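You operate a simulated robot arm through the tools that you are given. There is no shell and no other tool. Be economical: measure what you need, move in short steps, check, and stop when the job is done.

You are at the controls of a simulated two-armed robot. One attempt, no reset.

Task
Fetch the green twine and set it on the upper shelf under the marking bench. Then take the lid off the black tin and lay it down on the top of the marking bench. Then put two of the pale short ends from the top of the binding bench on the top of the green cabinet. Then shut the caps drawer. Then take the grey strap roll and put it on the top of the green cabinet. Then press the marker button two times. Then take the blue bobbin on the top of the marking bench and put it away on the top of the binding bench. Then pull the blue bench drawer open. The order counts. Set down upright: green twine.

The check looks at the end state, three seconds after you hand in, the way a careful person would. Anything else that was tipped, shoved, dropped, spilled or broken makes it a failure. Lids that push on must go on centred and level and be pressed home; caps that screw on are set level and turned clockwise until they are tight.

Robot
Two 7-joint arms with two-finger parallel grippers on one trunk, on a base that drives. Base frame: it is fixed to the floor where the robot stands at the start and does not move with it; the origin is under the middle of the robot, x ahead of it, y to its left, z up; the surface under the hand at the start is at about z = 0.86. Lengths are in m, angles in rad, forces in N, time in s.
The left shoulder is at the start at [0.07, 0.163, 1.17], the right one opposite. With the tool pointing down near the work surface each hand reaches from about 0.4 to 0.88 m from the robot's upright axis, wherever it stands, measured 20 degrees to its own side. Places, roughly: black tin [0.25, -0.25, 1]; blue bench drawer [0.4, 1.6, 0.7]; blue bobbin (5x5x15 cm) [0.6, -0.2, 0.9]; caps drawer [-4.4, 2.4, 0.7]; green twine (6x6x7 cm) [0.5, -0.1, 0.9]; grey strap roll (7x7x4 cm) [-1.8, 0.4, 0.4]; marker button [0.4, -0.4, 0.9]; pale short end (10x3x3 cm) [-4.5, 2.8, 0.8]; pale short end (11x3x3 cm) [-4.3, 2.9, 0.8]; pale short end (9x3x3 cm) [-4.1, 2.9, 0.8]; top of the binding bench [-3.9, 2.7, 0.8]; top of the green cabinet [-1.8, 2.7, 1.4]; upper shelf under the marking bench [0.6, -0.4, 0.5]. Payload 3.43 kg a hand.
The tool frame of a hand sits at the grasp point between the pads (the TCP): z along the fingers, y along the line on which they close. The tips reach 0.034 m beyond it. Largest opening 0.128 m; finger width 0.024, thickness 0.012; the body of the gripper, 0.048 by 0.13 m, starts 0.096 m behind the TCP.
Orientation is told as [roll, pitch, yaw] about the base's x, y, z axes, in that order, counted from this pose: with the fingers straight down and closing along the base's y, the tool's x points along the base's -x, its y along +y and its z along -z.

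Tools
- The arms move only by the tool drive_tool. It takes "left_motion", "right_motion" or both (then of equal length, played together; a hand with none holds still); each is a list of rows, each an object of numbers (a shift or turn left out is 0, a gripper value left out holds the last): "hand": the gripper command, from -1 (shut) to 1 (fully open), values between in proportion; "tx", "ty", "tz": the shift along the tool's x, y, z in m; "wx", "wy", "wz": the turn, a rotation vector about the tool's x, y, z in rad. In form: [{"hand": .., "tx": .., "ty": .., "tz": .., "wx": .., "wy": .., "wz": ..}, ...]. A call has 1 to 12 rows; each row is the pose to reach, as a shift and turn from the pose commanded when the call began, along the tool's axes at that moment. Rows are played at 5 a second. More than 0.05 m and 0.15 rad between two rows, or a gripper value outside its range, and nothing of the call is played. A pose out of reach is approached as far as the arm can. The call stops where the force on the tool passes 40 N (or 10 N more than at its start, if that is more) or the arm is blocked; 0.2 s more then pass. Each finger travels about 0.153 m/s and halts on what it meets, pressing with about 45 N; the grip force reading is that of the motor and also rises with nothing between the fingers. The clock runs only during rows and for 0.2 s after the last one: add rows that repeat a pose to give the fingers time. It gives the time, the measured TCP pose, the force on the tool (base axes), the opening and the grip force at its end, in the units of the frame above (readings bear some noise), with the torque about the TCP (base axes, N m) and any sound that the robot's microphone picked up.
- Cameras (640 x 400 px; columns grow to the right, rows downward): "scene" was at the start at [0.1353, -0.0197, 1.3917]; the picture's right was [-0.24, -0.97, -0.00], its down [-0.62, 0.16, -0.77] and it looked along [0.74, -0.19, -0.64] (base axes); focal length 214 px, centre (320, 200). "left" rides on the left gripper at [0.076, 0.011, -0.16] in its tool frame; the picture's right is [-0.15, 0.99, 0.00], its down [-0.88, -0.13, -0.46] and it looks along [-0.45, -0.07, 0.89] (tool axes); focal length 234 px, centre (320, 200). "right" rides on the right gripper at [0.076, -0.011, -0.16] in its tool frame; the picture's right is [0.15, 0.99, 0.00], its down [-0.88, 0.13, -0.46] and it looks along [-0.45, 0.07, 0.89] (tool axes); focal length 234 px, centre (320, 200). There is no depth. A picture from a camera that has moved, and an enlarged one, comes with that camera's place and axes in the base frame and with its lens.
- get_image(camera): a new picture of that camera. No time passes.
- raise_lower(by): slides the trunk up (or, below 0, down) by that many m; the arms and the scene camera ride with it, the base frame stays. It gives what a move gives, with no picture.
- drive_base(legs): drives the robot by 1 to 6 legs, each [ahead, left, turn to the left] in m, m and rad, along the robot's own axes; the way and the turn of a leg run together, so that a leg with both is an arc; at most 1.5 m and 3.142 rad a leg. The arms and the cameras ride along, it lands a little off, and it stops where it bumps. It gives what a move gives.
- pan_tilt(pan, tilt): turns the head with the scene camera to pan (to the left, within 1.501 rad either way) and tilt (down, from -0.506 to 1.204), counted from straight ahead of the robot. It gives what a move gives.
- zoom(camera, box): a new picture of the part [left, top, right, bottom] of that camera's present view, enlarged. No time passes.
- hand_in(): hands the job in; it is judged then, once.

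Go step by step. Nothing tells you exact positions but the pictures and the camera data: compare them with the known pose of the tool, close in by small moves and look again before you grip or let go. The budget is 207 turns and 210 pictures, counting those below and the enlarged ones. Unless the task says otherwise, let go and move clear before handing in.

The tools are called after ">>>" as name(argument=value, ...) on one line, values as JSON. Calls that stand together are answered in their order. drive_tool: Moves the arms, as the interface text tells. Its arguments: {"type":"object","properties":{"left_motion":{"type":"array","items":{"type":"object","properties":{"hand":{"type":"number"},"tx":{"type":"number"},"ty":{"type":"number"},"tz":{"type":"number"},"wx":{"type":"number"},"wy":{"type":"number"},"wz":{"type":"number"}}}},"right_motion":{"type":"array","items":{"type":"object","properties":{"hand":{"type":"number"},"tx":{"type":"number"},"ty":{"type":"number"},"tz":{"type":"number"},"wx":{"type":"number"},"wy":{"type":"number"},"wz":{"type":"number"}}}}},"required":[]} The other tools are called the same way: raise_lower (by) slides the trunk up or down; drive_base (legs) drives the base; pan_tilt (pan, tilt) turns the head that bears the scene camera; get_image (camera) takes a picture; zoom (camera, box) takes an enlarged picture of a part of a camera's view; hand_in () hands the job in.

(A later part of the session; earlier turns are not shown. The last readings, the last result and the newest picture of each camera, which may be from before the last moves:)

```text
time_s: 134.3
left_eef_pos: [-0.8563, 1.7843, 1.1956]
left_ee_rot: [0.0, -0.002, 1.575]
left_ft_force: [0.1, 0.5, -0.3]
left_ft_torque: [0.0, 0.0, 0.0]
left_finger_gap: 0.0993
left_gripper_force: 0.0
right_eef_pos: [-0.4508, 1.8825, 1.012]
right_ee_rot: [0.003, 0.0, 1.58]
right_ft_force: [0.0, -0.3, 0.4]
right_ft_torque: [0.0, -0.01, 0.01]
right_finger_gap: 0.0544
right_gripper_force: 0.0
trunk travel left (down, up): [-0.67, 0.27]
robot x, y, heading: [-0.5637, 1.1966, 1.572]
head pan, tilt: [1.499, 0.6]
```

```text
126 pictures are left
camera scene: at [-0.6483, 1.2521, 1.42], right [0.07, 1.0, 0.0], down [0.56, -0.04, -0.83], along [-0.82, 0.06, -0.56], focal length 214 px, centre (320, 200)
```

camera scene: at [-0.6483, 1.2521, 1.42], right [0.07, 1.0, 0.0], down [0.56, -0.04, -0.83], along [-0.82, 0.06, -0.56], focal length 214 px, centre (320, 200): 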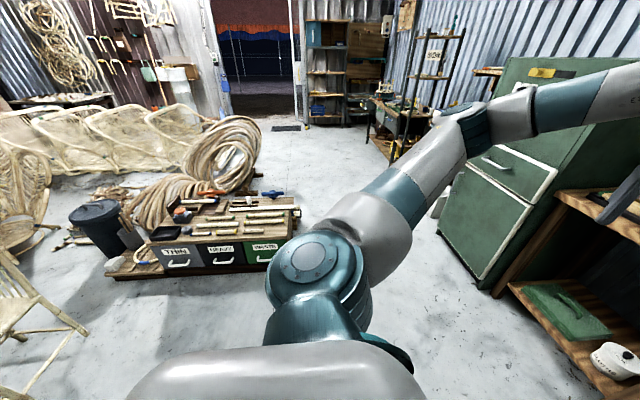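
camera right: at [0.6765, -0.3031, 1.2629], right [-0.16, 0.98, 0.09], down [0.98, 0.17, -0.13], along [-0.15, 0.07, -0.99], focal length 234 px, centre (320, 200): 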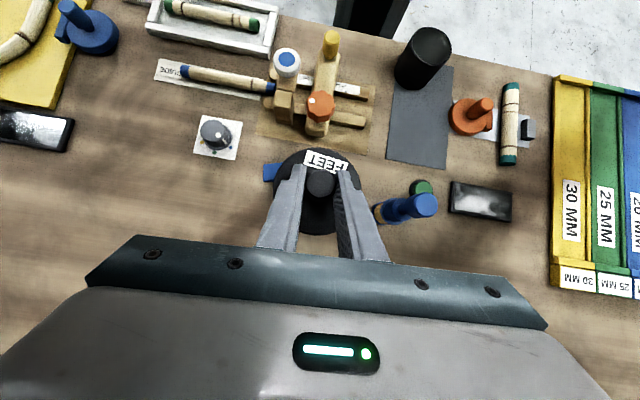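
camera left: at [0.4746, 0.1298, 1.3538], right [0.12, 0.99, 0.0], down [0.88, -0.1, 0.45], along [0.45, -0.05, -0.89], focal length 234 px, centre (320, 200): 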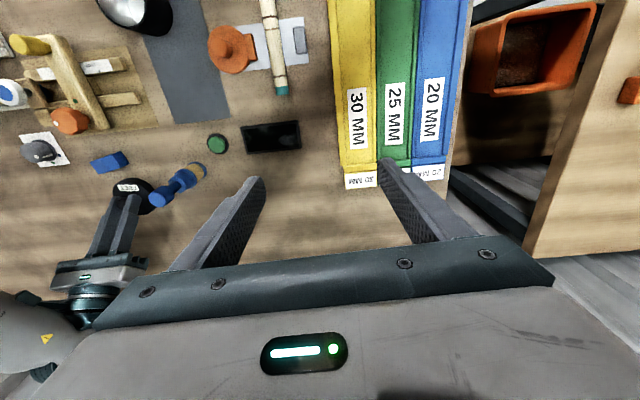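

The island is low (z≈0.4) and spans x −2.2…−1.7, y up to about 1.1. I turn to face −x, shift to y≈1.75, and drive along the corridor.

>>> drive_base(legs=[[0, 0, 1.57], [0, -0.55, 0], [1.4, 0, 0]])

>>> pan_tilt(pan=-0.4, tilt=0.45)

>>> get_image(camera="scene")

```text
time_s: 147.9
left_eef_pos: [-2.5615, 1.3932, 1.1958]
left_ee_rot: [0.0, -0.002, -3.114]
left_ft_force: [-0.4, -0.1, -0.7]
left_ft_torque: [0.0, 0.01, -0.01]
left_finger_gap: 0.0991
left_gripper_force: 0.1
right_eef_pos: [-2.6661, 1.7965, 1.0113]
right_ee_rot: [0.003, 0.0, -3.106]
right_ft_force: [0.1, -0.9, -0.3]
right_ft_torque: [0.0, 0.01, 0.03]
right_finger_gap: 0.0544
right_gripper_force: 0.1
trunk travel left (down, up): [-0.67, 0.27]
robot x, y, heading: [-1.976, 1.7, -3.115]
head pan, tilt: [1.499, 0.6]
```

```text
time_s: 149.8
left_eef_pos: [-2.5604, 1.392, 1.1962]
left_ee_rot: [0.001, -0.003, -3.113]
left_ft_force: [0.1, 0.2, 1.2]
left_ft_torque: [-0.02, -0.02, 0.05]
left_finger_gap: 0.0994
left_gripper_force: 0.1
right_eef_pos: [-2.6674, 1.7966, 1.0116]
right_ee_rot: [0.001, 0.0, -3.105]
right_ft_force: [0.1, -0.1, 0.2]
right_ft_torque: [-0.04, -0.03, 0.0]
right_finger_gap: 0.0543
right_gripper_force: 0.1
trunk travel left (down, up): [-0.67, 0.27]
robot x, y, heading: [-1.9791, 1.7014, -3.121]
head pan, tilt: [-0.4, 0.45]
```

```text
125 pictures are left
camera scene: at [-2.1108, 1.7342, 1.4336], right [0.37, 0.93, 0.0], down [0.41, -0.16, -0.9], along [-0.84, 0.33, -0.44], focal length 214 px, centre (320, 200)
```

scene: 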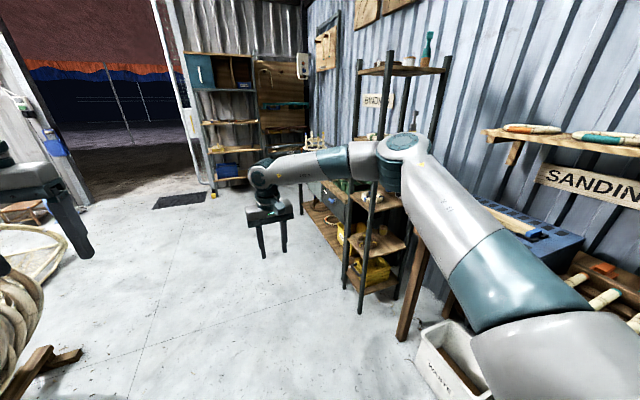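

>>> drive_base(legs=[[1.5, 0, 0], [0.6, 0, 0], [0, 0, -1.59]])

>>> pan_tilt(pan=0.0, tilt=0.6)

>>> get_image(camera="scene")

```text
time_s: 164.1
left_eef_pos: [-4.3797, 2.2624, 1.1959]
left_ee_rot: [0.0, -0.002, 1.575]
left_ft_force: [-0.2, -0.3, -1.1]
left_ft_torque: [0.0, -0.01, -0.03]
left_finger_gap: 0.099
left_gripper_force: 0.1
right_eef_pos: [-3.9729, 2.3592, 1.0125]
right_ee_rot: [0.001, -0.001, 1.585]
right_ft_force: [-0.2, -0.2, -0.4]
right_ft_torque: [0.02, 0.0, 0.02]
right_finger_gap: 0.0543
right_gripper_force: 0.0
trunk travel left (down, up): [-0.67, 0.27]
robot x, y, heading: [-4.0835, 1.6689, 1.571]
head pan, tilt: [-0.4, 0.45]
```

```text
time_s: 164.9
left_eef_pos: [-4.3775, 2.2622, 1.1961]
left_ee_rot: [-0.001, -0.001, 1.576]
left_ft_force: [0.8, -0.5, 0.6]
left_ft_torque: [0.03, 0.01, 0.01]
left_finger_gap: 0.099
left_gripper_force: 0.1
right_eef_pos: [-3.9725, 2.3601, 1.012]
right_ee_rot: [0.001, 0.001, 1.586]
right_ft_force: [-0.6, 0.5, 0.3]
right_ft_torque: [0.03, -0.01, 0.03]
right_finger_gap: 0.0542
right_gripper_force: 0.1
trunk travel left (down, up): [-0.67, 0.27]
robot x, y, heading: [-4.0817, 1.6718, 1.568]
head pan, tilt: [0.0, 0.6]
```

```text
124 pictures are left
camera scene: at [-4.0818, 1.8116, 1.42], right [1.0, 0.0, 0.0], down [0.0, -0.56, -0.83], along [0.0, 0.83, -0.56], focal length 214 px, centre (320, 200)
```

scene: 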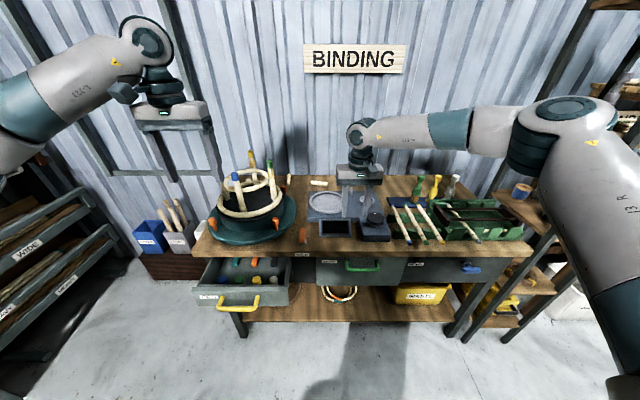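

The caps drawer (left, yellow handle) stands open. I zoom to find the pale short ends on the bench top.

>>> zoom(camera="scene", box=[190, 140, 370, 260])

>>> zoom(camera="scene", box=[360, 150, 540, 270])

>>> get_image(camera="left")

>>> get_image(camera="right")

```text
3.33 times, centred on (280, 200) of scene
camera zoom: at [-4.0818, 1.8116, 1.42], right [1.0, 0.0, 0.0], down [0.0, -0.56, -0.83], along [0.0, 0.83, -0.56], focal length 715 px, centre (453, 200)
```

zoom: 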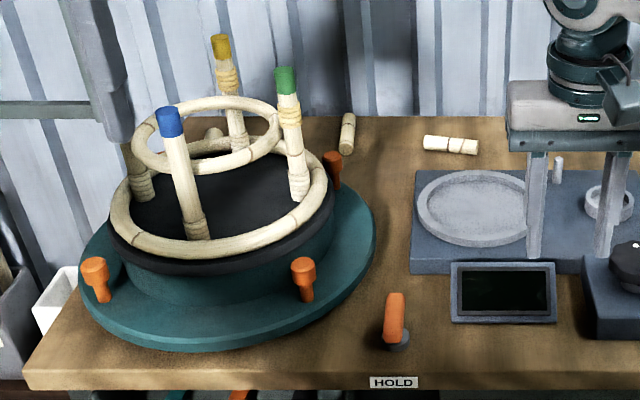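

```text
3.33 times, centred on (450, 210) of scene
camera zoom: at [-4.0818, 1.8116, 1.42], right [1.0, 0.0, 0.0], down [0.0, -0.56, -0.83], along [0.0, 0.83, -0.56], focal length 715 px, centre (-113, 167)
```

zoom: 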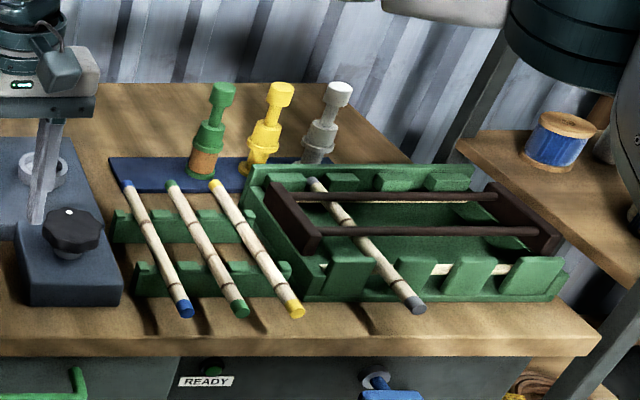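

```text
121 pictures are left
camera left: at [-4.3894, 2.1871, 1.3554], right [-0.99, 0.14, 0.0], down [0.13, 0.88, 0.46], along [0.06, 0.45, -0.89], focal length 234 px, centre (320, 200)
```

left: 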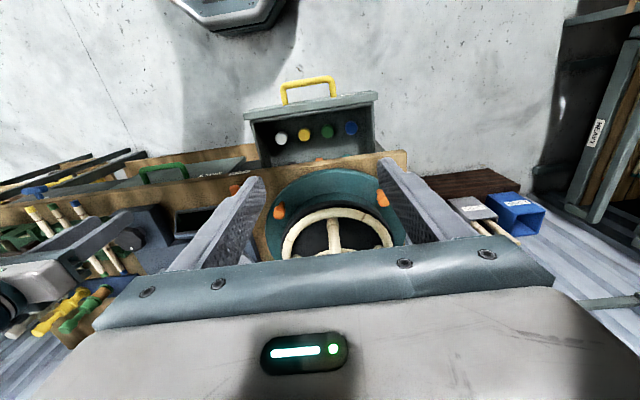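

```text
120 pictures are left
camera right: at [-3.9583, 2.2845, 1.1718], right [-0.99, -0.16, 0.0], down [-0.14, 0.88, 0.46], along [-0.07, 0.45, -0.89], focal length 234 px, centre (320, 200)
```

right: 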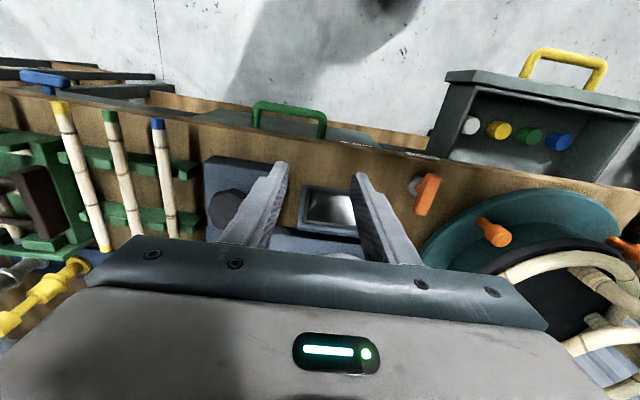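

Short ends to take: one at about (-4.087,2.868) lying along x, one at about (-4.268,2.91) lying along y. I raise the trunk and drive closer so each hand can take one.

>>> raise_lower(by=0.2)

>>> drive_base(legs=[[0.41, 0.1, 0]])

>>> pan_tilt(pan=0.0, tilt=0.85)

>>> get_image(camera="scene")

>>> get_image(camera="right")

>>> get_image(camera="left")

```text
time_s: 167.1
left_eef_pos: [-4.378, 2.2628, 1.3964]
left_ee_rot: [0.002, -0.002, 1.574]
left_ft_force: [-0.6, -0.1, -0.7]
left_ft_torque: [0.04, -0.01, -0.01]
left_finger_gap: 0.0994
left_gripper_force: 0.1
right_eef_pos: [-3.9719, 2.3593, 1.2122]
right_ee_rot: [0.003, -0.001, 1.585]
right_ft_force: [0.2, -1.0, -0.4]
right_ft_torque: [0.0, -0.05, 0.01]
right_finger_gap: 0.0543
right_gripper_force: 0.1
trunk travel left (down, up): [-0.87, 0.07]
robot x, y, heading: [-4.0869, 1.6717, 1.566]
head pan, tilt: [0.0, 0.6]
```

```text
time_s: 169.7
left_eef_pos: [-4.4716, 2.6737, 1.3968]
left_ee_rot: [-0.001, -0.003, 1.567]
left_ft_force: [0.7, 0.4, 1.2]
left_ft_torque: [0.02, 0.0, 0.0]
left_finger_gap: 0.0989
left_gripper_force: 0.1
right_eef_pos: [-4.0666, 2.7663, 1.2128]
right_ee_rot: [0.002, -0.002, 1.578]
right_ft_force: [-0.9, 0.0, -0.5]
right_ft_torque: [0.02, 0.01, -0.05]
right_finger_gap: 0.0546
right_gripper_force: 0.0
trunk travel left (down, up): [-0.87, 0.07]
robot x, y, heading: [-4.1831, 2.0806, 1.566]
head pan, tilt: [0.0, 0.6]
```

```text
time_s: 170.5
left_eef_pos: [-4.4723, 2.6754, 1.3952]
left_ee_rot: [-0.001, -0.002, 1.567]
left_ft_force: [0.7, -0.7, 0.4]
left_ft_torque: [-0.05, 0.01, -0.01]
left_finger_gap: 0.0992
left_gripper_force: 0.2
right_eef_pos: [-4.0664, 2.7689, 1.2119]
right_ee_rot: [0.001, 0.002, 1.578]
right_ft_force: [-0.5, 0.4, 1.3]
right_ft_torque: [-0.01, 0.02, 0.03]
right_finger_gap: 0.0545
right_gripper_force: 0.1
trunk travel left (down, up): [-0.87, 0.07]
robot x, y, heading: [-4.1857, 2.0781, 1.564]
head pan, tilt: [0.0, 0.85]
```

```text
119 pictures are left
camera scene: at [-4.1796, 2.2118, 1.5991], right [1.0, -0.01, 0.0], down [-0.01, -0.75, -0.66], along [0.0, 0.66, -0.75], focal length 214 px, centre (320, 200)
```

scene: 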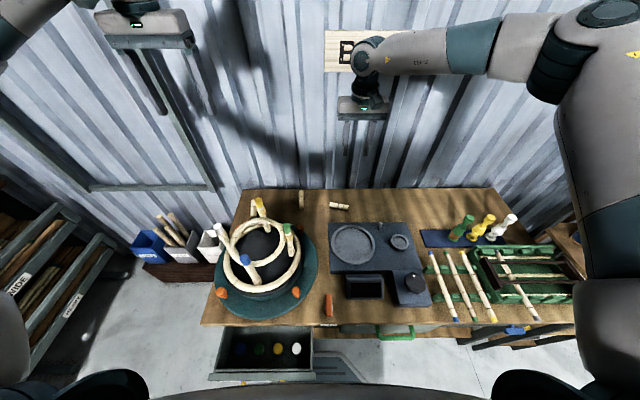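

```text
118 pictures are left
camera right: at [-4.0525, 2.6938, 1.3715], right [-0.99, -0.15, 0.0], down [-0.13, 0.88, 0.46], along [-0.07, 0.45, -0.89], focal length 234 px, centre (320, 200)
```

right: 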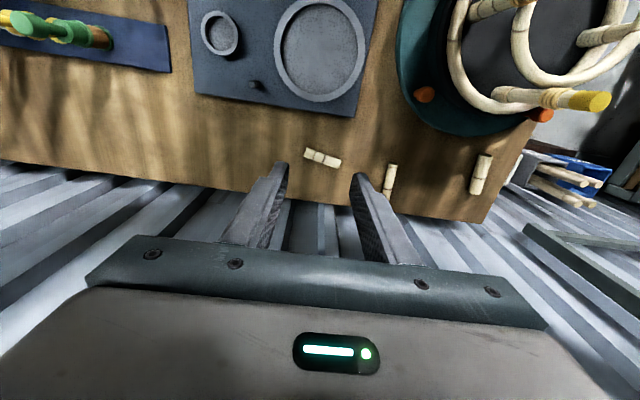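

```text
117 pictures are left
camera left: at [-4.4842, 2.5996, 1.5551], right [-0.99, 0.15, 0.0], down [0.13, 0.88, 0.46], along [0.07, 0.45, -0.89], focal length 234 px, centre (320, 200)
```

left: 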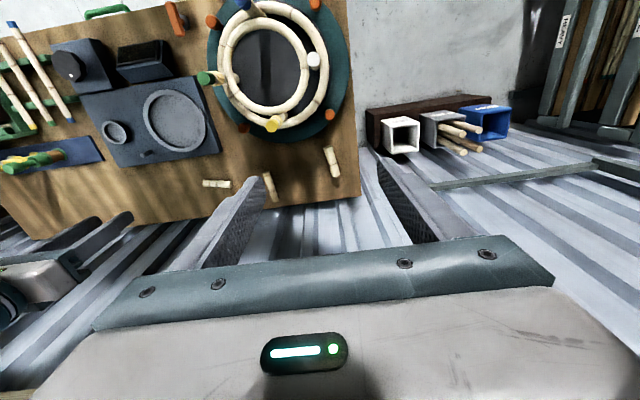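

Piece A is at (-4.083,2.858) and piece B at (-4.262,2.897). I first bring the left hand over piece B.

>>> drive_tool(left_motion=[{"hand": 0.1, "ty": -0.035, "tx": -0.035}, {"ty": -0.07, "tx": -0.07}, {"ty": -0.105, "tx": -0.105}, {"ty": -0.14, "tx": -0.14}, {"ty": -0.175, "tx": -0.175}, {"ty": -0.209, "tx": -0.21}, {"ty": -0.209, "tx": -0.222, "tz": 0.045}, {"ty": -0.209, "tx": -0.222, "tz": 0.09}, {"ty": -0.209, "tx": -0.222, "tz": 0.135}, {"ty": -0.209, "tx": -0.222, "tz": 0.18}, {"ty": -0.209, "tx": -0.222, "tz": 0.225}, {"ty": -0.209, "tx": -0.222, "tz": 0.27}])

>>> get_image(camera="left")

>>> get_image(camera="scene")

```text
time_s: 173.1
left_eef_pos: [-4.2645, 2.8968, 1.1247]
left_ee_rot: [0.0, 0.0, 1.567]
left_ft_force: [0.4, 0.6, 0.0]
left_ft_torque: [-0.01, -0.01, 0.01]
left_finger_gap: 0.0704
left_gripper_force: 0.0
left hand out of reach, approached as far as the arm can: row 6, 7, 8
right_eef_pos: [-4.0647, 2.7688, 1.212]
right_ee_rot: [0.004, 0.003, 1.576]
right_ft_force: [-0.5, 0.5, -0.5]
right_ft_torque: [0.02, -0.01, -0.02]
right_finger_gap: 0.0545
right_gripper_force: 0.1
trunk travel left (down, up): [-0.87, 0.07]
robot x, y, heading: [-4.1797, 2.0854, 1.568]
head pan, tilt: [0.0, 0.85]
```

```text
116 pictures are left
camera left: at [-4.276, 2.822, 1.2849], right [-0.99, 0.15, 0.0], down [0.13, 0.88, 0.46], along [0.07, 0.45, -0.89], focal length 234 px, centre (320, 200)
```

left: 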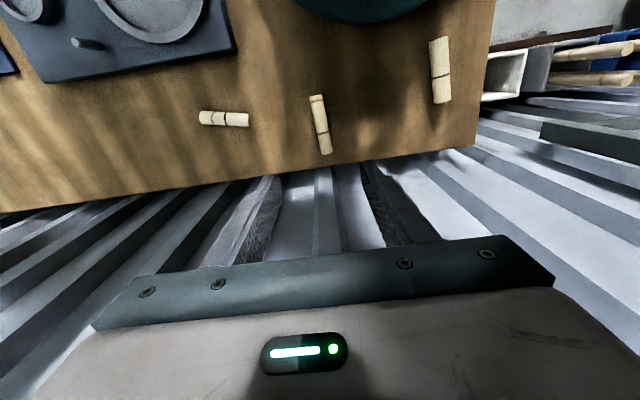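

```text
115 pictures are left
camera scene: at [-4.1783, 2.212, 1.5991], right [1.0, -0.01, 0.0], down [-0.01, -0.75, -0.66], along [0.0, 0.66, -0.75], focal length 214 px, centre (320, 200)
```

scene: 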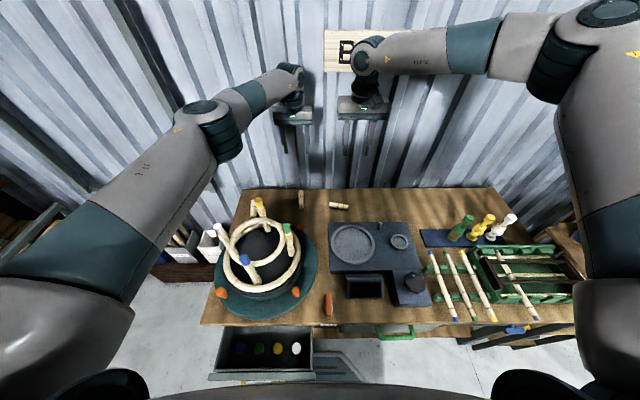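

Aligned with piece B. I lower to the bench and grip.

>>> drive_tool(left_motion=[{"tz": 0.045}, {"tz": 0.09}, {"tz": 0.135}, {"tz": 0.18}, {"tz": 0.22}, {"tz": 0.25}, {"tz": 0.27}, {"tz": 0.28}])

>>> get_image(camera="left")

>>> zoom(camera="scene", box=[220, 130, 380, 250])

```text
time_s: 174.9
left_eef_pos: [-4.2668, 2.8516, 0.8723]
left_ee_rot: [0.002, -0.003, 1.567]
left_ft_force: [-0.2, 0.8, -0.8]
left_ft_torque: [-0.03, 0.02, -0.01]
left_finger_gap: 0.0703
left_gripper_force: 0.0
left hand out of reach, approached as far as the arm can: row 3, 4, 5, 6, 7, 8
right_eef_pos: [-4.0655, 2.7672, 1.2104]
right_ee_rot: [0.002, 0.0, 1.577]
right_ft_force: [0.3, -0.2, -0.1]
right_ft_torque: [0.03, 0.06, -0.01]
right_finger_gap: 0.0542
right_gripper_force: 0.0
trunk travel left (down, up): [-0.87, 0.07]
robot x, y, heading: [-4.1828, 2.0798, 1.565]
head pan, tilt: [0.0, 0.85]
```

```text
114 pictures are left
camera left: at [-4.2778, 2.7763, 1.0336], right [-0.99, 0.15, 0.0], down [0.13, 0.88, 0.46], along [0.07, 0.45, -0.89], focal length 234 px, centre (320, 200)
```

left: 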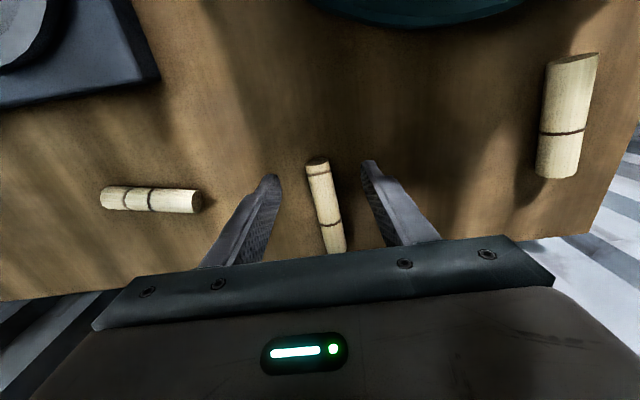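

```text
3.33 times, centred on (300, 190) of scene
camera zoom: at [-4.1774, 2.2109, 1.5991], right [1.0, -0.01, 0.0], down [-0.01, -0.75, -0.66], along [0.0, 0.66, -0.75], focal length 715 px, centre (387, 233)
```

zoom: 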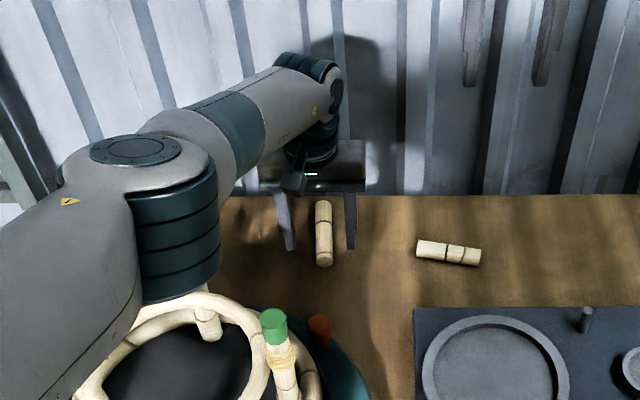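

The left arm runs out of reach with the trunk this high. I raise the hand, lower the trunk 0.1 m, and move the base 3 cm closer.

>>> drive_tool(left_motion=[{"tz": -0.045}, {"tz": -0.09}, {"tz": -0.13}])

>>> drive_base(legs=[[0.03, 0, 0]])

>>> raise_lower(by=-0.1)

>>> zoom(camera="scene", box=[140, 100, 380, 280])

```text
time_s: 175.7
left_eef_pos: [-4.2658, 2.8494, 1.0063]
left_ee_rot: [0.0, -0.002, 1.567]
left_ft_force: [-1.0, -0.2, -0.8]
left_ft_torque: [0.01, 0.02, -0.02]
left_finger_gap: 0.0704
left_gripper_force: 0.0
right_eef_pos: [-4.0667, 2.7669, 1.2124]
right_ee_rot: [0.003, 0.0, 1.577]
right_ft_force: [1.4, -1.0, 0.4]
right_ft_torque: [0.01, 0.0, -0.02]
right_finger_gap: 0.0546
right_gripper_force: 0.0
trunk travel left (down, up): [-0.87, 0.07]
robot x, y, heading: [-4.1841, 2.0834, 1.564]
head pan, tilt: [0.0, 0.85]
```

```text
time_s: 176.5
left_eef_pos: [-4.266, 2.8745, 1.0113]
left_ee_rot: [0.0, -0.01, 1.567]
left_ft_force: [0.8, -0.8, 0.4]
left_ft_torque: [0.06, 0.02, 0.01]
left_finger_gap: 0.0703
left_gripper_force: 0.1
right_eef_pos: [-4.0663, 2.7897, 1.217]
right_ee_rot: [0.002, -0.005, 1.579]
right_ft_force: [-0.2, -0.3, -0.7]
right_ft_torque: [0.08, 0.04, -0.04]
right_finger_gap: 0.0544
right_gripper_force: 0.0
trunk travel left (down, up): [-0.87, 0.07]
robot x, y, heading: [-4.1811, 2.1102, 1.566]
head pan, tilt: [0.0, 0.85]
```

```text
time_s: 177.8
left_eef_pos: [-4.2665, 2.8796, 0.904]
left_ee_rot: [0.001, -0.002, 1.568]
left_ft_force: [-0.3, 0.4, -0.9]
left_ft_torque: [-0.02, -0.03, -0.01]
left_finger_gap: 0.0703
left_gripper_force: 0.0
right_eef_pos: [-4.0668, 2.7969, 1.1116]
right_ee_rot: [0.002, 0.0, 1.577]
right_ft_force: [-0.5, -0.2, 0.3]
right_ft_torque: [0.0, 0.01, 0.01]
right_finger_gap: 0.0544
right_gripper_force: 0.0
trunk travel left (down, up): [-0.77, 0.17]
robot x, y, heading: [-4.1819, 2.1129, 1.563]
head pan, tilt: [0.0, 0.85]
```

```text
2.22 times, centred on (260, 190) of scene
camera zoom: at [-4.1792, 2.2399, 1.4992], right [1.0, -0.01, 0.0], down [-0.01, -0.75, -0.66], along [0.0, 0.66, -0.75], focal length 477 px, centre (453, 222)
```

zoom: 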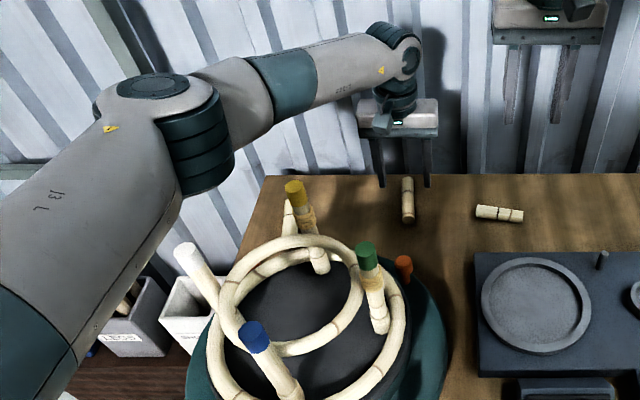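

>>> drive_tool(left_motion=[{"tx": -0.012, "tz": 0.03}, {"tx": -0.012, "tz": 0.05}, {"tx": -0.012, "tz": 0.058}, {"tx": -0.012, "tz": 0.063}])

>>> get_image(camera="left")

```text
time_s: 178.8
left_eef_pos: [-4.2665, 2.8923, 0.843]
left_ee_rot: [0.001, -0.003, 1.567]
left_ft_force: [0.8, 0.1, 0.9]
left_ft_torque: [-0.01, 0.02, -0.01]
left_finger_gap: 0.0704
left_gripper_force: 0.1
right_eef_pos: [-4.0658, 2.7979, 1.111]
right_ee_rot: [0.005, 0.0, 1.578]
right_ft_force: [1.0, 0.3, -0.1]
right_ft_torque: [-0.02, 0.01, 0.0]
right_finger_gap: 0.0545
right_gripper_force: 0.0
trunk travel left (down, up): [-0.77, 0.17]
robot x, y, heading: [-4.1849, 2.1144, 1.565]
head pan, tilt: [0.0, 0.85]
```

```text
111 pictures are left
camera left: at [-4.2777, 2.8164, 1.0024], right [-0.99, 0.15, 0.0], down [0.13, 0.88, 0.46], along [0.07, 0.45, -0.89], focal length 234 px, centre (320, 200)
```

left: 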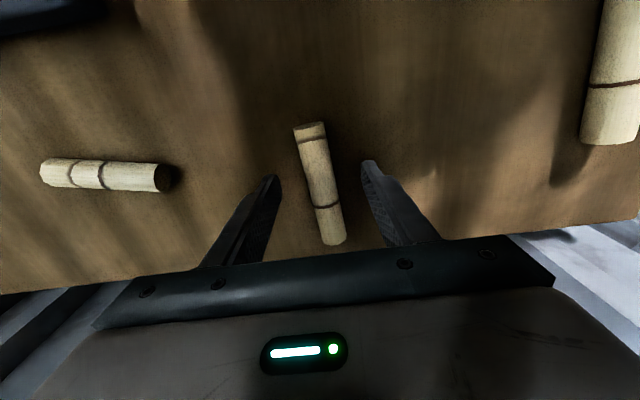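

>>> drive_tool(left_motion=[{"tz": 0.003}, {"tz": 0.003, "hand": -1}, {"tz": 0.003}, {"tz": 0.003}, {"tz": -0.04}, {"tz": -0.085}, {"tz": -0.13}, {"tz": -0.17}])

>>> get_image(camera="left")

```text
time_s: 180.6
left_eef_pos: [-4.2664, 2.8896, 1.0112]
left_ee_rot: [-0.001, -0.002, 1.567]
left_ft_force: [0.0, 0.1, 0.2]
left_ft_torque: [0.0, 0.03, -0.02]
left_finger_gap: 0.0233
left_gripper_force: 44.6
right_eef_pos: [-4.0658, 2.7959, 1.1127]
right_ee_rot: [0.004, 0.0, 1.577]
right_ft_force: [-0.1, -0.7, 0.0]
right_ft_torque: [0.0, 0.01, 0.0]
right_finger_gap: 0.0543
right_gripper_force: 0.1
trunk travel left (down, up): [-0.77, 0.17]
robot x, y, heading: [-4.1788, 2.112, 1.563]
head pan, tilt: [0.0, 0.85]
```

```text
110 pictures are left
camera left: at [-4.2786, 2.8152, 1.172], right [-0.99, 0.15, 0.0], down [0.13, 0.88, 0.46], along [0.07, 0.45, -0.89], focal length 234 px, centre (320, 200)
```

left: 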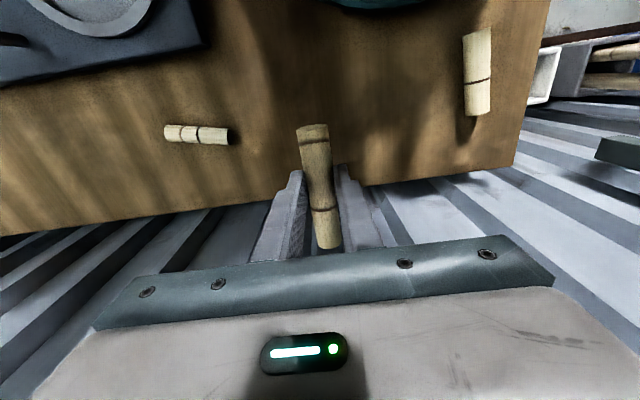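

Piece B is held. I raise it a bit, and turn the right hand about 76° to line up with piece A.

>>> drive_tool(right_motion=[{"wz": -0.145, "tx": -0.01, "hand": 0.1}, {"wz": -0.29, "tx": -0.02}, {"wz": -0.435, "tx": -0.03, "ty": 0.01}, {"wz": -0.58, "tx": -0.04, "ty": 0.02}, {"wz": -0.725, "tx": -0.05, "ty": 0.02}, {"wz": -0.87, "tx": -0.062, "ty": 0.02}, {"wz": -1.015, "tx": -0.062, "ty": 0.02, "tz": 0.03}, {"wz": -1.16, "tx": -0.062, "ty": 0.02, "tz": 0.06}, {"wz": -1.305, "tx": -0.062, "ty": 0.02, "tz": 0.09}, {"wz": -1.32, "tx": -0.062, "ty": 0.02, "tz": 0.12}])

>>> get_image(camera="right")

>>> zoom(camera="scene", box=[240, 80, 440, 230])

```text
time_s: 182.8
left_eef_pos: [-4.2661, 2.8881, 1.0138]
left_ee_rot: [-0.001, -0.007, 1.565]
left_ft_force: [-0.4, -0.4, -0.6]
left_ft_torque: [0.02, -0.09, 0.02]
left_finger_gap: 0.0233
left_gripper_force: 45.5
right_eef_pos: [-4.1168, 2.7639, 1.1307]
right_ee_rot: [-0.134, -0.134, 2.671]
right_ft_force: [-0.7, -1.0, 0.4]
right_ft_torque: [0.06, -0.01, -0.02]
right_finger_gap: 0.0701
right_gripper_force: 0.0
right hand out of reach, approached as far as the arm can: row 5, 6, 7, 8, 9, 10
trunk travel left (down, up): [-0.77, 0.17]
robot x, y, heading: [-4.1788, 2.1136, 1.568]
head pan, tilt: [0.0, 0.85]
```

```text
109 pictures are left
camera right: at [-4.034, 2.7121, 1.2786], right [-0.33, -0.93, -0.15], down [-0.81, 0.2, 0.55], along [-0.48, 0.3, -0.82], focal length 234 px, centre (320, 200)
```

right: 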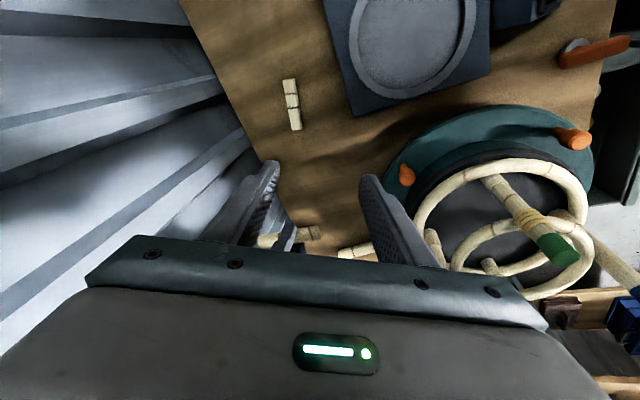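

```text
2.67 times, centred on (340, 155) of scene
camera zoom: at [-4.1795, 2.2349, 1.4997], right [1.0, -0.01, 0.0], down [-0.01, -0.75, -0.66], along [0.01, 0.66, -0.75], focal length 572 px, centre (267, 320)
```

zoom: 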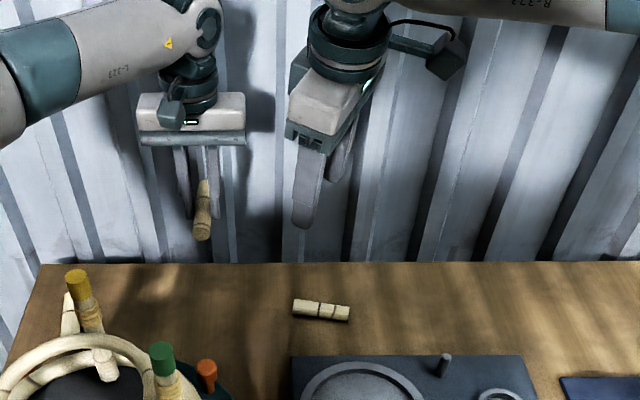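

The right wrist ran out of reach up high and tipped a bit. I level it again while lowering it closer to piece A.

>>> drive_tool(right_motion=[{"tx": 0.0037, "ty": -0.0095, "tz": 0.0466, "wx": -0.033, "wy": 0.033}, {"tx": 0.0075, "ty": -0.019, "tz": 0.0932, "wx": -0.066, "wy": 0.067}, {"tx": 0.0112, "ty": -0.0285, "tz": 0.1398, "wx": -0.1, "wy": 0.1}, {"tx": 0.0149, "ty": -0.038, "tz": 0.1864, "wx": -0.133, "wy": 0.134}])

>>> get_image(camera="right")

```text
time_s: 183.8
left_eef_pos: [-4.2656, 2.8908, 1.0126]
left_ee_rot: [0.002, -0.003, 1.567]
left_ft_force: [-0.4, 0.2, -0.5]
left_ft_torque: [0.02, 0.04, -0.02]
left_finger_gap: 0.0236
left_gripper_force: 44.8
right_eef_pos: [-4.0377, 2.7189, 1.0797]
right_ee_rot: [-0.042, -0.111, 2.636]
right_ft_force: [-0.3, 0.0, 1.1]
right_ft_torque: [0.01, 0.01, -0.01]
right_finger_gap: 0.0703
right_gripper_force: 0.0
right hand out of reach, approached as far as the arm can: row 1, 2, 3, 4
trunk travel left (down, up): [-0.77, 0.17]
robot x, y, heading: [-4.1821, 2.1123, 1.562]
head pan, tilt: [0.0, 0.85]
```

```text
107 pictures are left
camera right: at [-3.9517, 2.6791, 1.2304], right [-0.35, -0.93, -0.06], down [-0.8, 0.27, 0.54], along [-0.49, 0.24, -0.84], focal length 234 px, centre (320, 200)
```

right: 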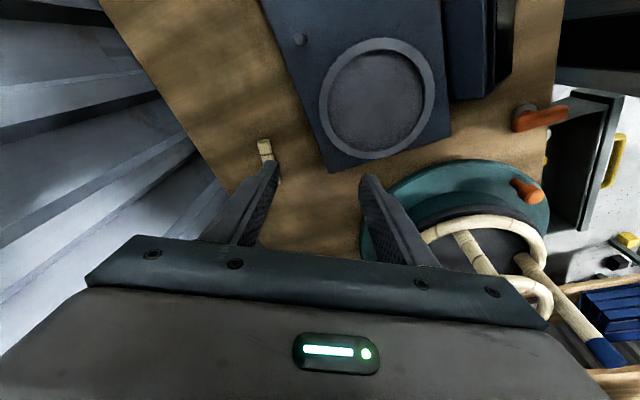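

Counter-clockwise turning hits a wrist limit, so I level the hand and turn it the other way.

>>> drive_tool(right_motion=[{"wx": -0.01, "wy": 0.03, "wz": 0.13}, {"wx": -0.02, "wy": 0.06, "wz": 0.26}, {"wx": -0.03, "wy": 0.09, "wz": 0.39}, {"wx": -0.035, "wy": 0.105, "wz": 0.52}])

>>> drive_tool(right_motion=[{"wz": 0.14}, {"wz": 0.28}, {"wz": 0.42}, {"wz": 0.56}, {"wz": 0.7}, {"wz": 0.84}, {"wz": 0.98}, {"wz": 1.12}, {"wz": 1.26}, {"wz": 1.4}])

```text
time_s: 184.8
left_eef_pos: [-4.266, 2.8912, 1.0104]
left_ee_rot: [0.002, -0.001, 1.568]
left_ft_force: [0.8, 0.0, -0.4]
left_ft_torque: [0.03, -0.01, -0.01]
left_finger_gap: 0.0238
left_gripper_force: 45.0
right_eef_pos: [-4.0428, 2.7263, 1.0816]
right_ee_rot: [0.023, -0.007, 2.115]
right_ft_force: [-0.8, 0.2, 0.4]
right_ft_torque: [0.02, 0.0, 0.0]
right_finger_gap: 0.0702
right_gripper_force: 0.1
trunk travel left (down, up): [-0.77, 0.17]
robot x, y, heading: [-4.1834, 2.1114, 1.562]
head pan, tilt: [0.0, 0.85]
```

```text
time_s: 187.0
left_eef_pos: [-4.268, 2.8908, 1.0112]
left_ee_rot: [0.001, -0.001, 1.567]
left_ft_force: [0.5, 1.2, -0.2]
left_ft_torque: [-0.02, -0.01, -0.01]
left_finger_gap: 0.0235
left_gripper_force: 45.5
right_eef_pos: [-4.0455, 2.7277, 1.0834]
right_ee_rot: [0.011, 0.024, 0.714]
right_ft_force: [0.1, 0.0, -0.2]
right_ft_torque: [-0.03, 0.0, -0.02]
right_finger_gap: 0.0705
right_gripper_force: 0.0
trunk travel left (down, up): [-0.77, 0.17]
robot x, y, heading: [-4.1826, 2.111, 1.563]
head pan, tilt: [0.0, 0.85]
```

>>> drive_tool(left_motion=[{"tz": -0.04}, {"tz": -0.08}, {"tz": -0.12, "tx": 0.01}, {"tz": -0.16, "tx": 0.02}, {"tz": -0.16, "tx": 0.06}, {"tz": -0.16, "tx": 0.06, "ty": 0.04}, {"tz": -0.16, "tx": 0.06, "ty": 0.08}], right_motion=[{"wz": 0.14}, {"wz": 0.28}, {"wz": 0.42}, {"wz": 0.56}, {"wz": 0.7}, {"wz": 0.84}, {"wz": 0.957}])

>>> get_image(camera="right")

>>> zoom(camera="scene", box=[200, 60, 440, 230])

```text
time_s: 188.6
left_eef_pos: [-4.3483, 2.8302, 1.1735]
left_ee_rot: [-0.003, -0.001, 1.568]
left_ft_force: [-0.8, -0.1, -1.0]
left_ft_torque: [0.02, -0.02, 0.01]
left_finger_gap: 0.0235
left_gripper_force: 45.2
right_eef_pos: [-4.0463, 2.7257, 1.0844]
right_ee_rot: [-0.011, 0.019, -0.244]
right_ft_force: [0.0, 1.1, -0.1]
right_ft_torque: [0.03, 0.01, 0.01]
right_finger_gap: 0.0704
right_gripper_force: 0.1
trunk travel left (down, up): [-0.77, 0.17]
robot x, y, heading: [-4.1845, 2.1109, 1.564]
head pan, tilt: [0.0, 0.85]
```

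```text
106 pictures are left
camera right: at [-4.1166, 2.735, 1.2449], right [0.1, 1.0, -0.01], down [0.9, -0.08, 0.44], along [0.43, -0.05, -0.9], focal length 234 px, centre (320, 200)
```

right: 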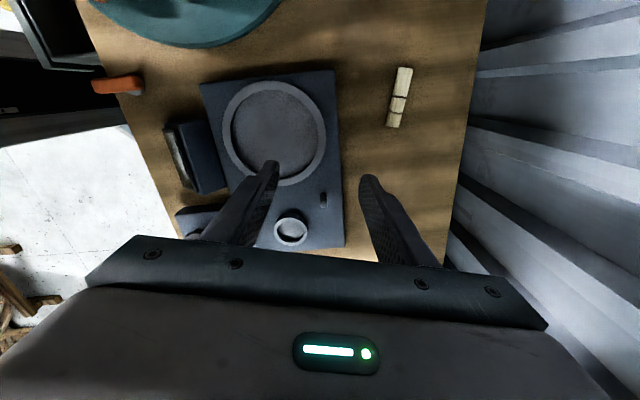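

```text
2.35 times, centred on (320, 145) of scene
camera zoom: at [-4.181, 2.2397, 1.4991], right [1.0, -0.01, 0.0], down [0.0, -0.75, -0.66], along [0.01, 0.66, -0.75], focal length 505 px, centre (320, 329)
```

zoom: 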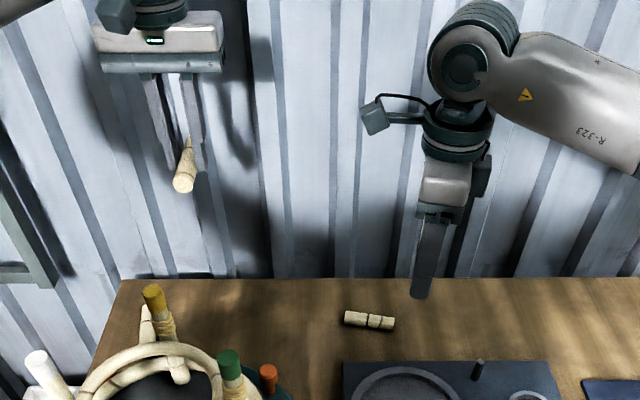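

Piece A is at (-4.089,2.861). I move over it and lower to just above.

>>> drive_tool(right_motion=[{"tx": 0.02, "ty": 0.03, "tz": 0.02}, {"tx": 0.04, "ty": 0.06, "tz": 0.05}, {"tx": 0.06, "ty": 0.09, "tz": 0.08}, {"tx": 0.0744, "ty": 0.1206, "tz": 0.11, "wz": -0.05}, {"tx": 0.0744, "ty": 0.1206, "tz": 0.155, "wz": -0.05}, {"tx": 0.0744, "ty": 0.1206, "tz": 0.195, "wz": -0.05}])

>>> get_image(camera="right")

>>> zoom(camera="scene", box=[200, 60, 440, 230])

```text
time_s: 190.0
left_eef_pos: [-4.3472, 2.8311, 1.1735]
left_ee_rot: [0.0, -0.001, 1.568]
left_ft_force: [0.9, 0.4, -0.1]
left_ft_torque: [0.0, 0.01, -0.03]
left_finger_gap: 0.0236
left_gripper_force: 44.8
right_eef_pos: [-4.0918, 2.8627, 0.8874]
right_ee_rot: [-0.012, 0.021, -0.19]
right_ft_force: [0.2, -0.3, 0.2]
right_ft_torque: [0.0, -0.02, 0.03]
right_finger_gap: 0.0704
right_gripper_force: 0.0
trunk travel left (down, up): [-0.77, 0.17]
robot x, y, heading: [-4.1816, 2.1091, 1.567]
head pan, tilt: [0.0, 0.85]
```

```text
104 pictures are left
camera right: at [-4.1637, 2.8677, 1.0484], right [0.04, 1.0, -0.01], down [0.9, -0.04, 0.43], along [0.43, -0.03, -0.9], focal length 234 px, centre (320, 200)
```

right: 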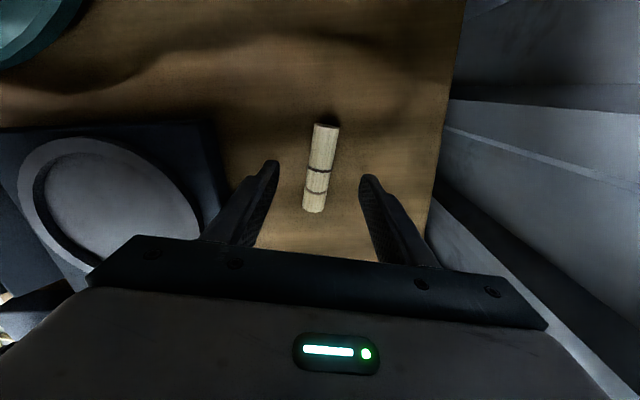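

```text
2.35 times, centred on (320, 145) of scene
camera zoom: at [-4.1791, 2.2406, 1.4991], right [1.0, -0.01, 0.0], down [-0.01, -0.75, -0.66], along [0.0, 0.66, -0.75], focal length 505 px, centre (320, 329)
```

zoom: 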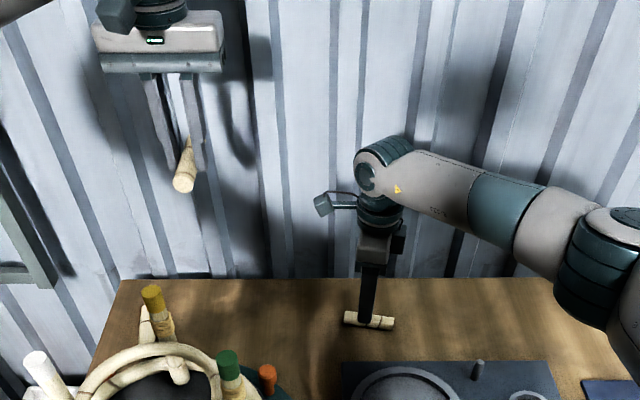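

>>> drive_tool(right_motion=[{"tz": 0.025}, {"tz": 0.04}, {"tz": 0.048}, {"tz": 0.048, "hand": -1}, {"tz": 0.048}, {"tz": 0.048}, {"tz": 0.0}, {"tz": -0.05}, {"tz": -0.1}, {"tz": -0.15}])

>>> get_image(camera="right")

```text
time_s: 192.2
left_eef_pos: [-4.3471, 2.8301, 1.1748]
left_ee_rot: [0.0, -0.002, 1.567]
left_ft_force: [0.3, -0.6, 1.0]
left_ft_torque: [0.0, 0.03, 0.02]
left_finger_gap: 0.0231
left_gripper_force: 44.8
right_eef_pos: [-4.0892, 2.8597, 1.0393]
right_ee_rot: [-0.013, 0.022, -0.191]
right_ft_force: [-0.1, -1.0, 0.2]
right_ft_torque: [0.0, -0.06, 0.0]
right_finger_gap: 0.0231
right_gripper_force: 45.1
trunk travel left (down, up): [-0.77, 0.17]
robot x, y, heading: [-4.1811, 2.1095, 1.564]
head pan, tilt: [0.0, 0.85]
```

```text
102 pictures are left
camera right: at [-4.16, 2.8662, 1.2005], right [0.04, 1.0, -0.01], down [0.9, -0.04, 0.44], along [0.43, -0.03, -0.9], focal length 234 px, centre (320, 200)
```

right: 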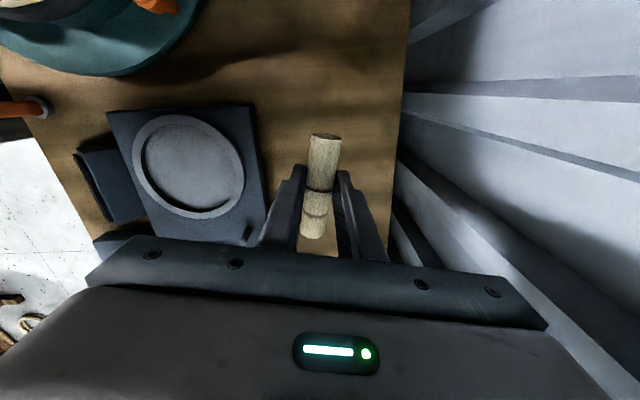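

Both pieces are held. I raise the trunk, back away, and pull the hands in.

>>> raise_lower(by=0.16)

>>> drive_base(legs=[[-0.46, 0, 0]])

>>> drive_tool(left_motion=[{"tx": 0.03}, {"tx": 0.07}, {"tx": 0.1}, {"tx": 0.12}], right_motion=[{"tx": -0.007, "ty": -0.037}, {"tx": -0.014, "ty": -0.074}, {"tx": -0.021, "ty": -0.11}, {"tx": -0.028, "ty": -0.147}])

>>> pan_tilt(pan=-0.8, tilt=0.5)

>>> get_image(camera="scene")

```text
time_s: 194.1
left_eef_pos: [-4.3482, 2.8324, 1.3352]
left_ee_rot: [0.002, -0.002, 1.567]
left_ft_force: [0.2, 0.2, -1.3]
left_ft_torque: [0.02, -0.01, 0.01]
left_finger_gap: 0.0236
left_gripper_force: 45.2
right_eef_pos: [-4.0896, 2.8612, 1.1993]
right_ee_rot: [-0.012, 0.021, -0.192]
right_ft_force: [0.5, 0.5, -1.2]
right_ft_torque: [-0.08, 0.01, 0.0]
right_finger_gap: 0.0233
right_gripper_force: 44.3
trunk travel left (down, up): [-0.93, 0.01]
robot x, y, heading: [-4.1835, 2.1078, 1.566]
head pan, tilt: [0.0, 0.85]
```

```text
time_s: 196.8
left_eef_pos: [-4.3512, 2.3777, 1.3325]
left_ee_rot: [0.001, 0.0, 1.568]
left_ft_force: [1.0, 0.5, -0.3]
left_ft_torque: [-0.04, 0.02, 0.0]
left_finger_gap: 0.0232
left_gripper_force: 45.4
right_eef_pos: [-4.0919, 2.4088, 1.1969]
right_ee_rot: [-0.013, 0.021, -0.19]
right_ft_force: [0.5, 0.4, -0.8]
right_ft_torque: [-0.03, 0.03, -0.01]
right_finger_gap: 0.0235
right_gripper_force: 44.9
trunk travel left (down, up): [-0.93, 0.01]
robot x, y, heading: [-4.188, 1.6531, 1.572]
head pan, tilt: [0.0, 0.85]
```

```text
time_s: 197.8
left_eef_pos: [-4.3511, 2.2543, 1.3341]
left_ee_rot: [0.0, -0.003, 1.567]
left_ft_force: [0.5, -0.5, -0.1]
left_ft_torque: [-0.02, 0.0, -0.02]
left_finger_gap: 0.0236
left_gripper_force: 45.1
right_eef_pos: [-4.0934, 2.2546, 1.1992]
right_ee_rot: [-0.011, 0.021, -0.188]
right_ft_force: [-0.4, -0.5, -0.4]
right_ft_torque: [0.02, 0.02, -0.01]
right_finger_gap: 0.0235
right_gripper_force: 45.0
trunk travel left (down, up): [-0.93, 0.01]
robot x, y, heading: [-4.185, 1.6528, 1.569]
head pan, tilt: [0.0, 0.85]
```

```text
time_s: 198.9
left_eef_pos: [-4.3521, 2.2559, 1.3331]
left_ee_rot: [0.0, -0.001, 1.569]
left_ft_force: [0.4, 0.3, -0.5]
left_ft_torque: [-0.02, 0.0, 0.03]
left_finger_gap: 0.0238
left_gripper_force: 46.0
right_eef_pos: [-4.0946, 2.2566, 1.1968]
right_ee_rot: [-0.012, 0.021, -0.19]
right_ft_force: [0.5, 0.8, 0.2]
right_ft_torque: [0.01, 0.02, -0.01]
right_finger_gap: 0.0234
right_gripper_force: 45.0
trunk travel left (down, up): [-0.93, 0.01]
robot x, y, heading: [-4.1887, 1.6531, 1.565]
head pan, tilt: [-0.799, 0.499]
```

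```text
101 pictures are left
camera scene: at [-4.1172, 1.7693, 1.6891], right [0.69, -0.72, 0.0], down [-0.34, -0.33, -0.88], along [0.63, 0.61, -0.48], focal length 214 px, centre (320, 200)
```

scene: 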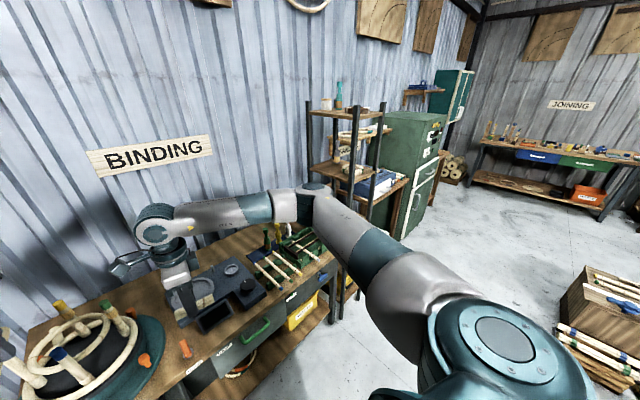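

I strafe right along the corridor to the green cabinet.

>>> drive_base(legs=[[0, -1.4, 0], [0.14, 0, 0], [0, -0.92, 0]])

>>> pan_tilt(pan=0, tilt=0.35)

>>> get_image(camera="scene")

```text
time_s: 206.7
left_eef_pos: [-2.9551, 2.3453, 1.3329]
left_ee_rot: [0.005, -0.005, 1.563]
left_ft_force: [0.1, 0.0, -0.3]
left_ft_torque: [0.02, -0.03, -0.02]
left_finger_gap: 0.0236
left_gripper_force: 45.5
right_eef_pos: [-2.7037, 2.3585, 1.1997]
right_ee_rot: [-0.009, 0.023, -0.168]
right_ft_force: [0.4, 0.0, -0.2]
right_ft_torque: [0.02, 0.01, 0.02]
right_finger_gap: 0.0234
right_gripper_force: 45.5
trunk travel left (down, up): [-0.93, 0.01]
robot x, y, heading: [-2.7809, 1.7603, 1.588]
head pan, tilt: [-0.799, 0.499]
stopped in leg 2: the robot was blocked; the commanded pose is now the measured one
```

```text
time_s: 207.9
left_eef_pos: [-2.9553, 2.344, 1.3336]
left_ee_rot: [0.008, -0.005, 1.563]
left_ft_force: [-0.4, 0.0, 0.9]
left_ft_torque: [-0.02, 0.01, 0.01]
left_finger_gap: 0.0233
left_gripper_force: 45.1
right_eef_pos: [-2.7017, 2.3591, 1.1992]
right_ee_rot: [-0.007, 0.023, -0.172]
right_ft_force: [-0.5, 0.3, -0.6]
right_ft_torque: [0.0, 0.02, 0.01]
right_finger_gap: 0.0231
right_gripper_force: 45.1
trunk travel left (down, up): [-0.93, 0.01]
robot x, y, heading: [-2.7823, 1.7565, 1.582]
head pan, tilt: [0.0, 0.351]
```

```text
100 pictures are left
camera scene: at [-2.7816, 1.8958, 1.7036], right [1.0, 0.01, 0.0], down [0.0, -0.34, -0.94], along [-0.01, 0.94, -0.34], focal length 214 px, centre (320, 200)
```

scene: 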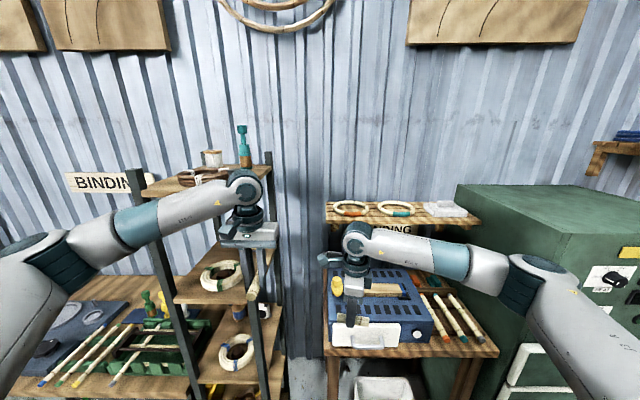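

The left hand touched the rack's post. I back off 0.12 m and check before continuing.

>>> drive_base(legs=[[-0.12, 0, -0.012]])

>>> get_image(camera="scene")

>>> get_image(camera="left")

```text
time_s: 209.1
left_eef_pos: [-2.9467, 2.2372, 1.3271]
left_ee_rot: [0.007, 0.001, 1.549]
left_ft_force: [-0.4, -0.2, -0.1]
left_ft_torque: [-0.02, -0.01, 0.02]
left_finger_gap: 0.0233
left_gripper_force: 45.2
right_eef_pos: [-2.6928, 2.246, 1.1938]
right_ee_rot: [-0.016, 0.022, -0.185]
right_ft_force: [0.3, 0.0, -0.1]
right_ft_torque: [-0.03, 0.02, 0.01]
right_finger_gap: 0.0233
right_gripper_force: 44.7
trunk travel left (down, up): [-0.93, 0.01]
robot x, y, heading: [-2.7813, 1.6396, 1.571]
head pan, tilt: [0.0, 0.351]
```

```text
99 pictures are left
camera scene: at [-2.779, 1.7893, 1.7022], right [1.0, 0.0, 0.0], down [0.0, -0.35, -0.94], along [0.0, 0.94, -0.35], focal length 214 px, centre (320, 200)
```

scene: 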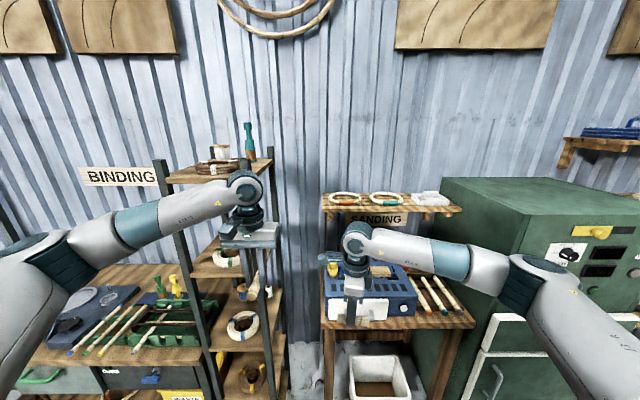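

```text
98 pictures are left
camera left: at [-2.9582, 2.1639, 1.4877], right [-0.99, 0.17, 0.01], down [0.15, 0.88, 0.45], along [0.07, 0.45, -0.89], focal length 234 px, centre (320, 200)
```

left: 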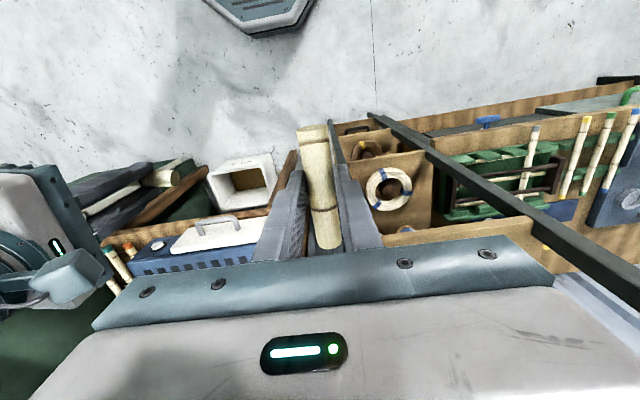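

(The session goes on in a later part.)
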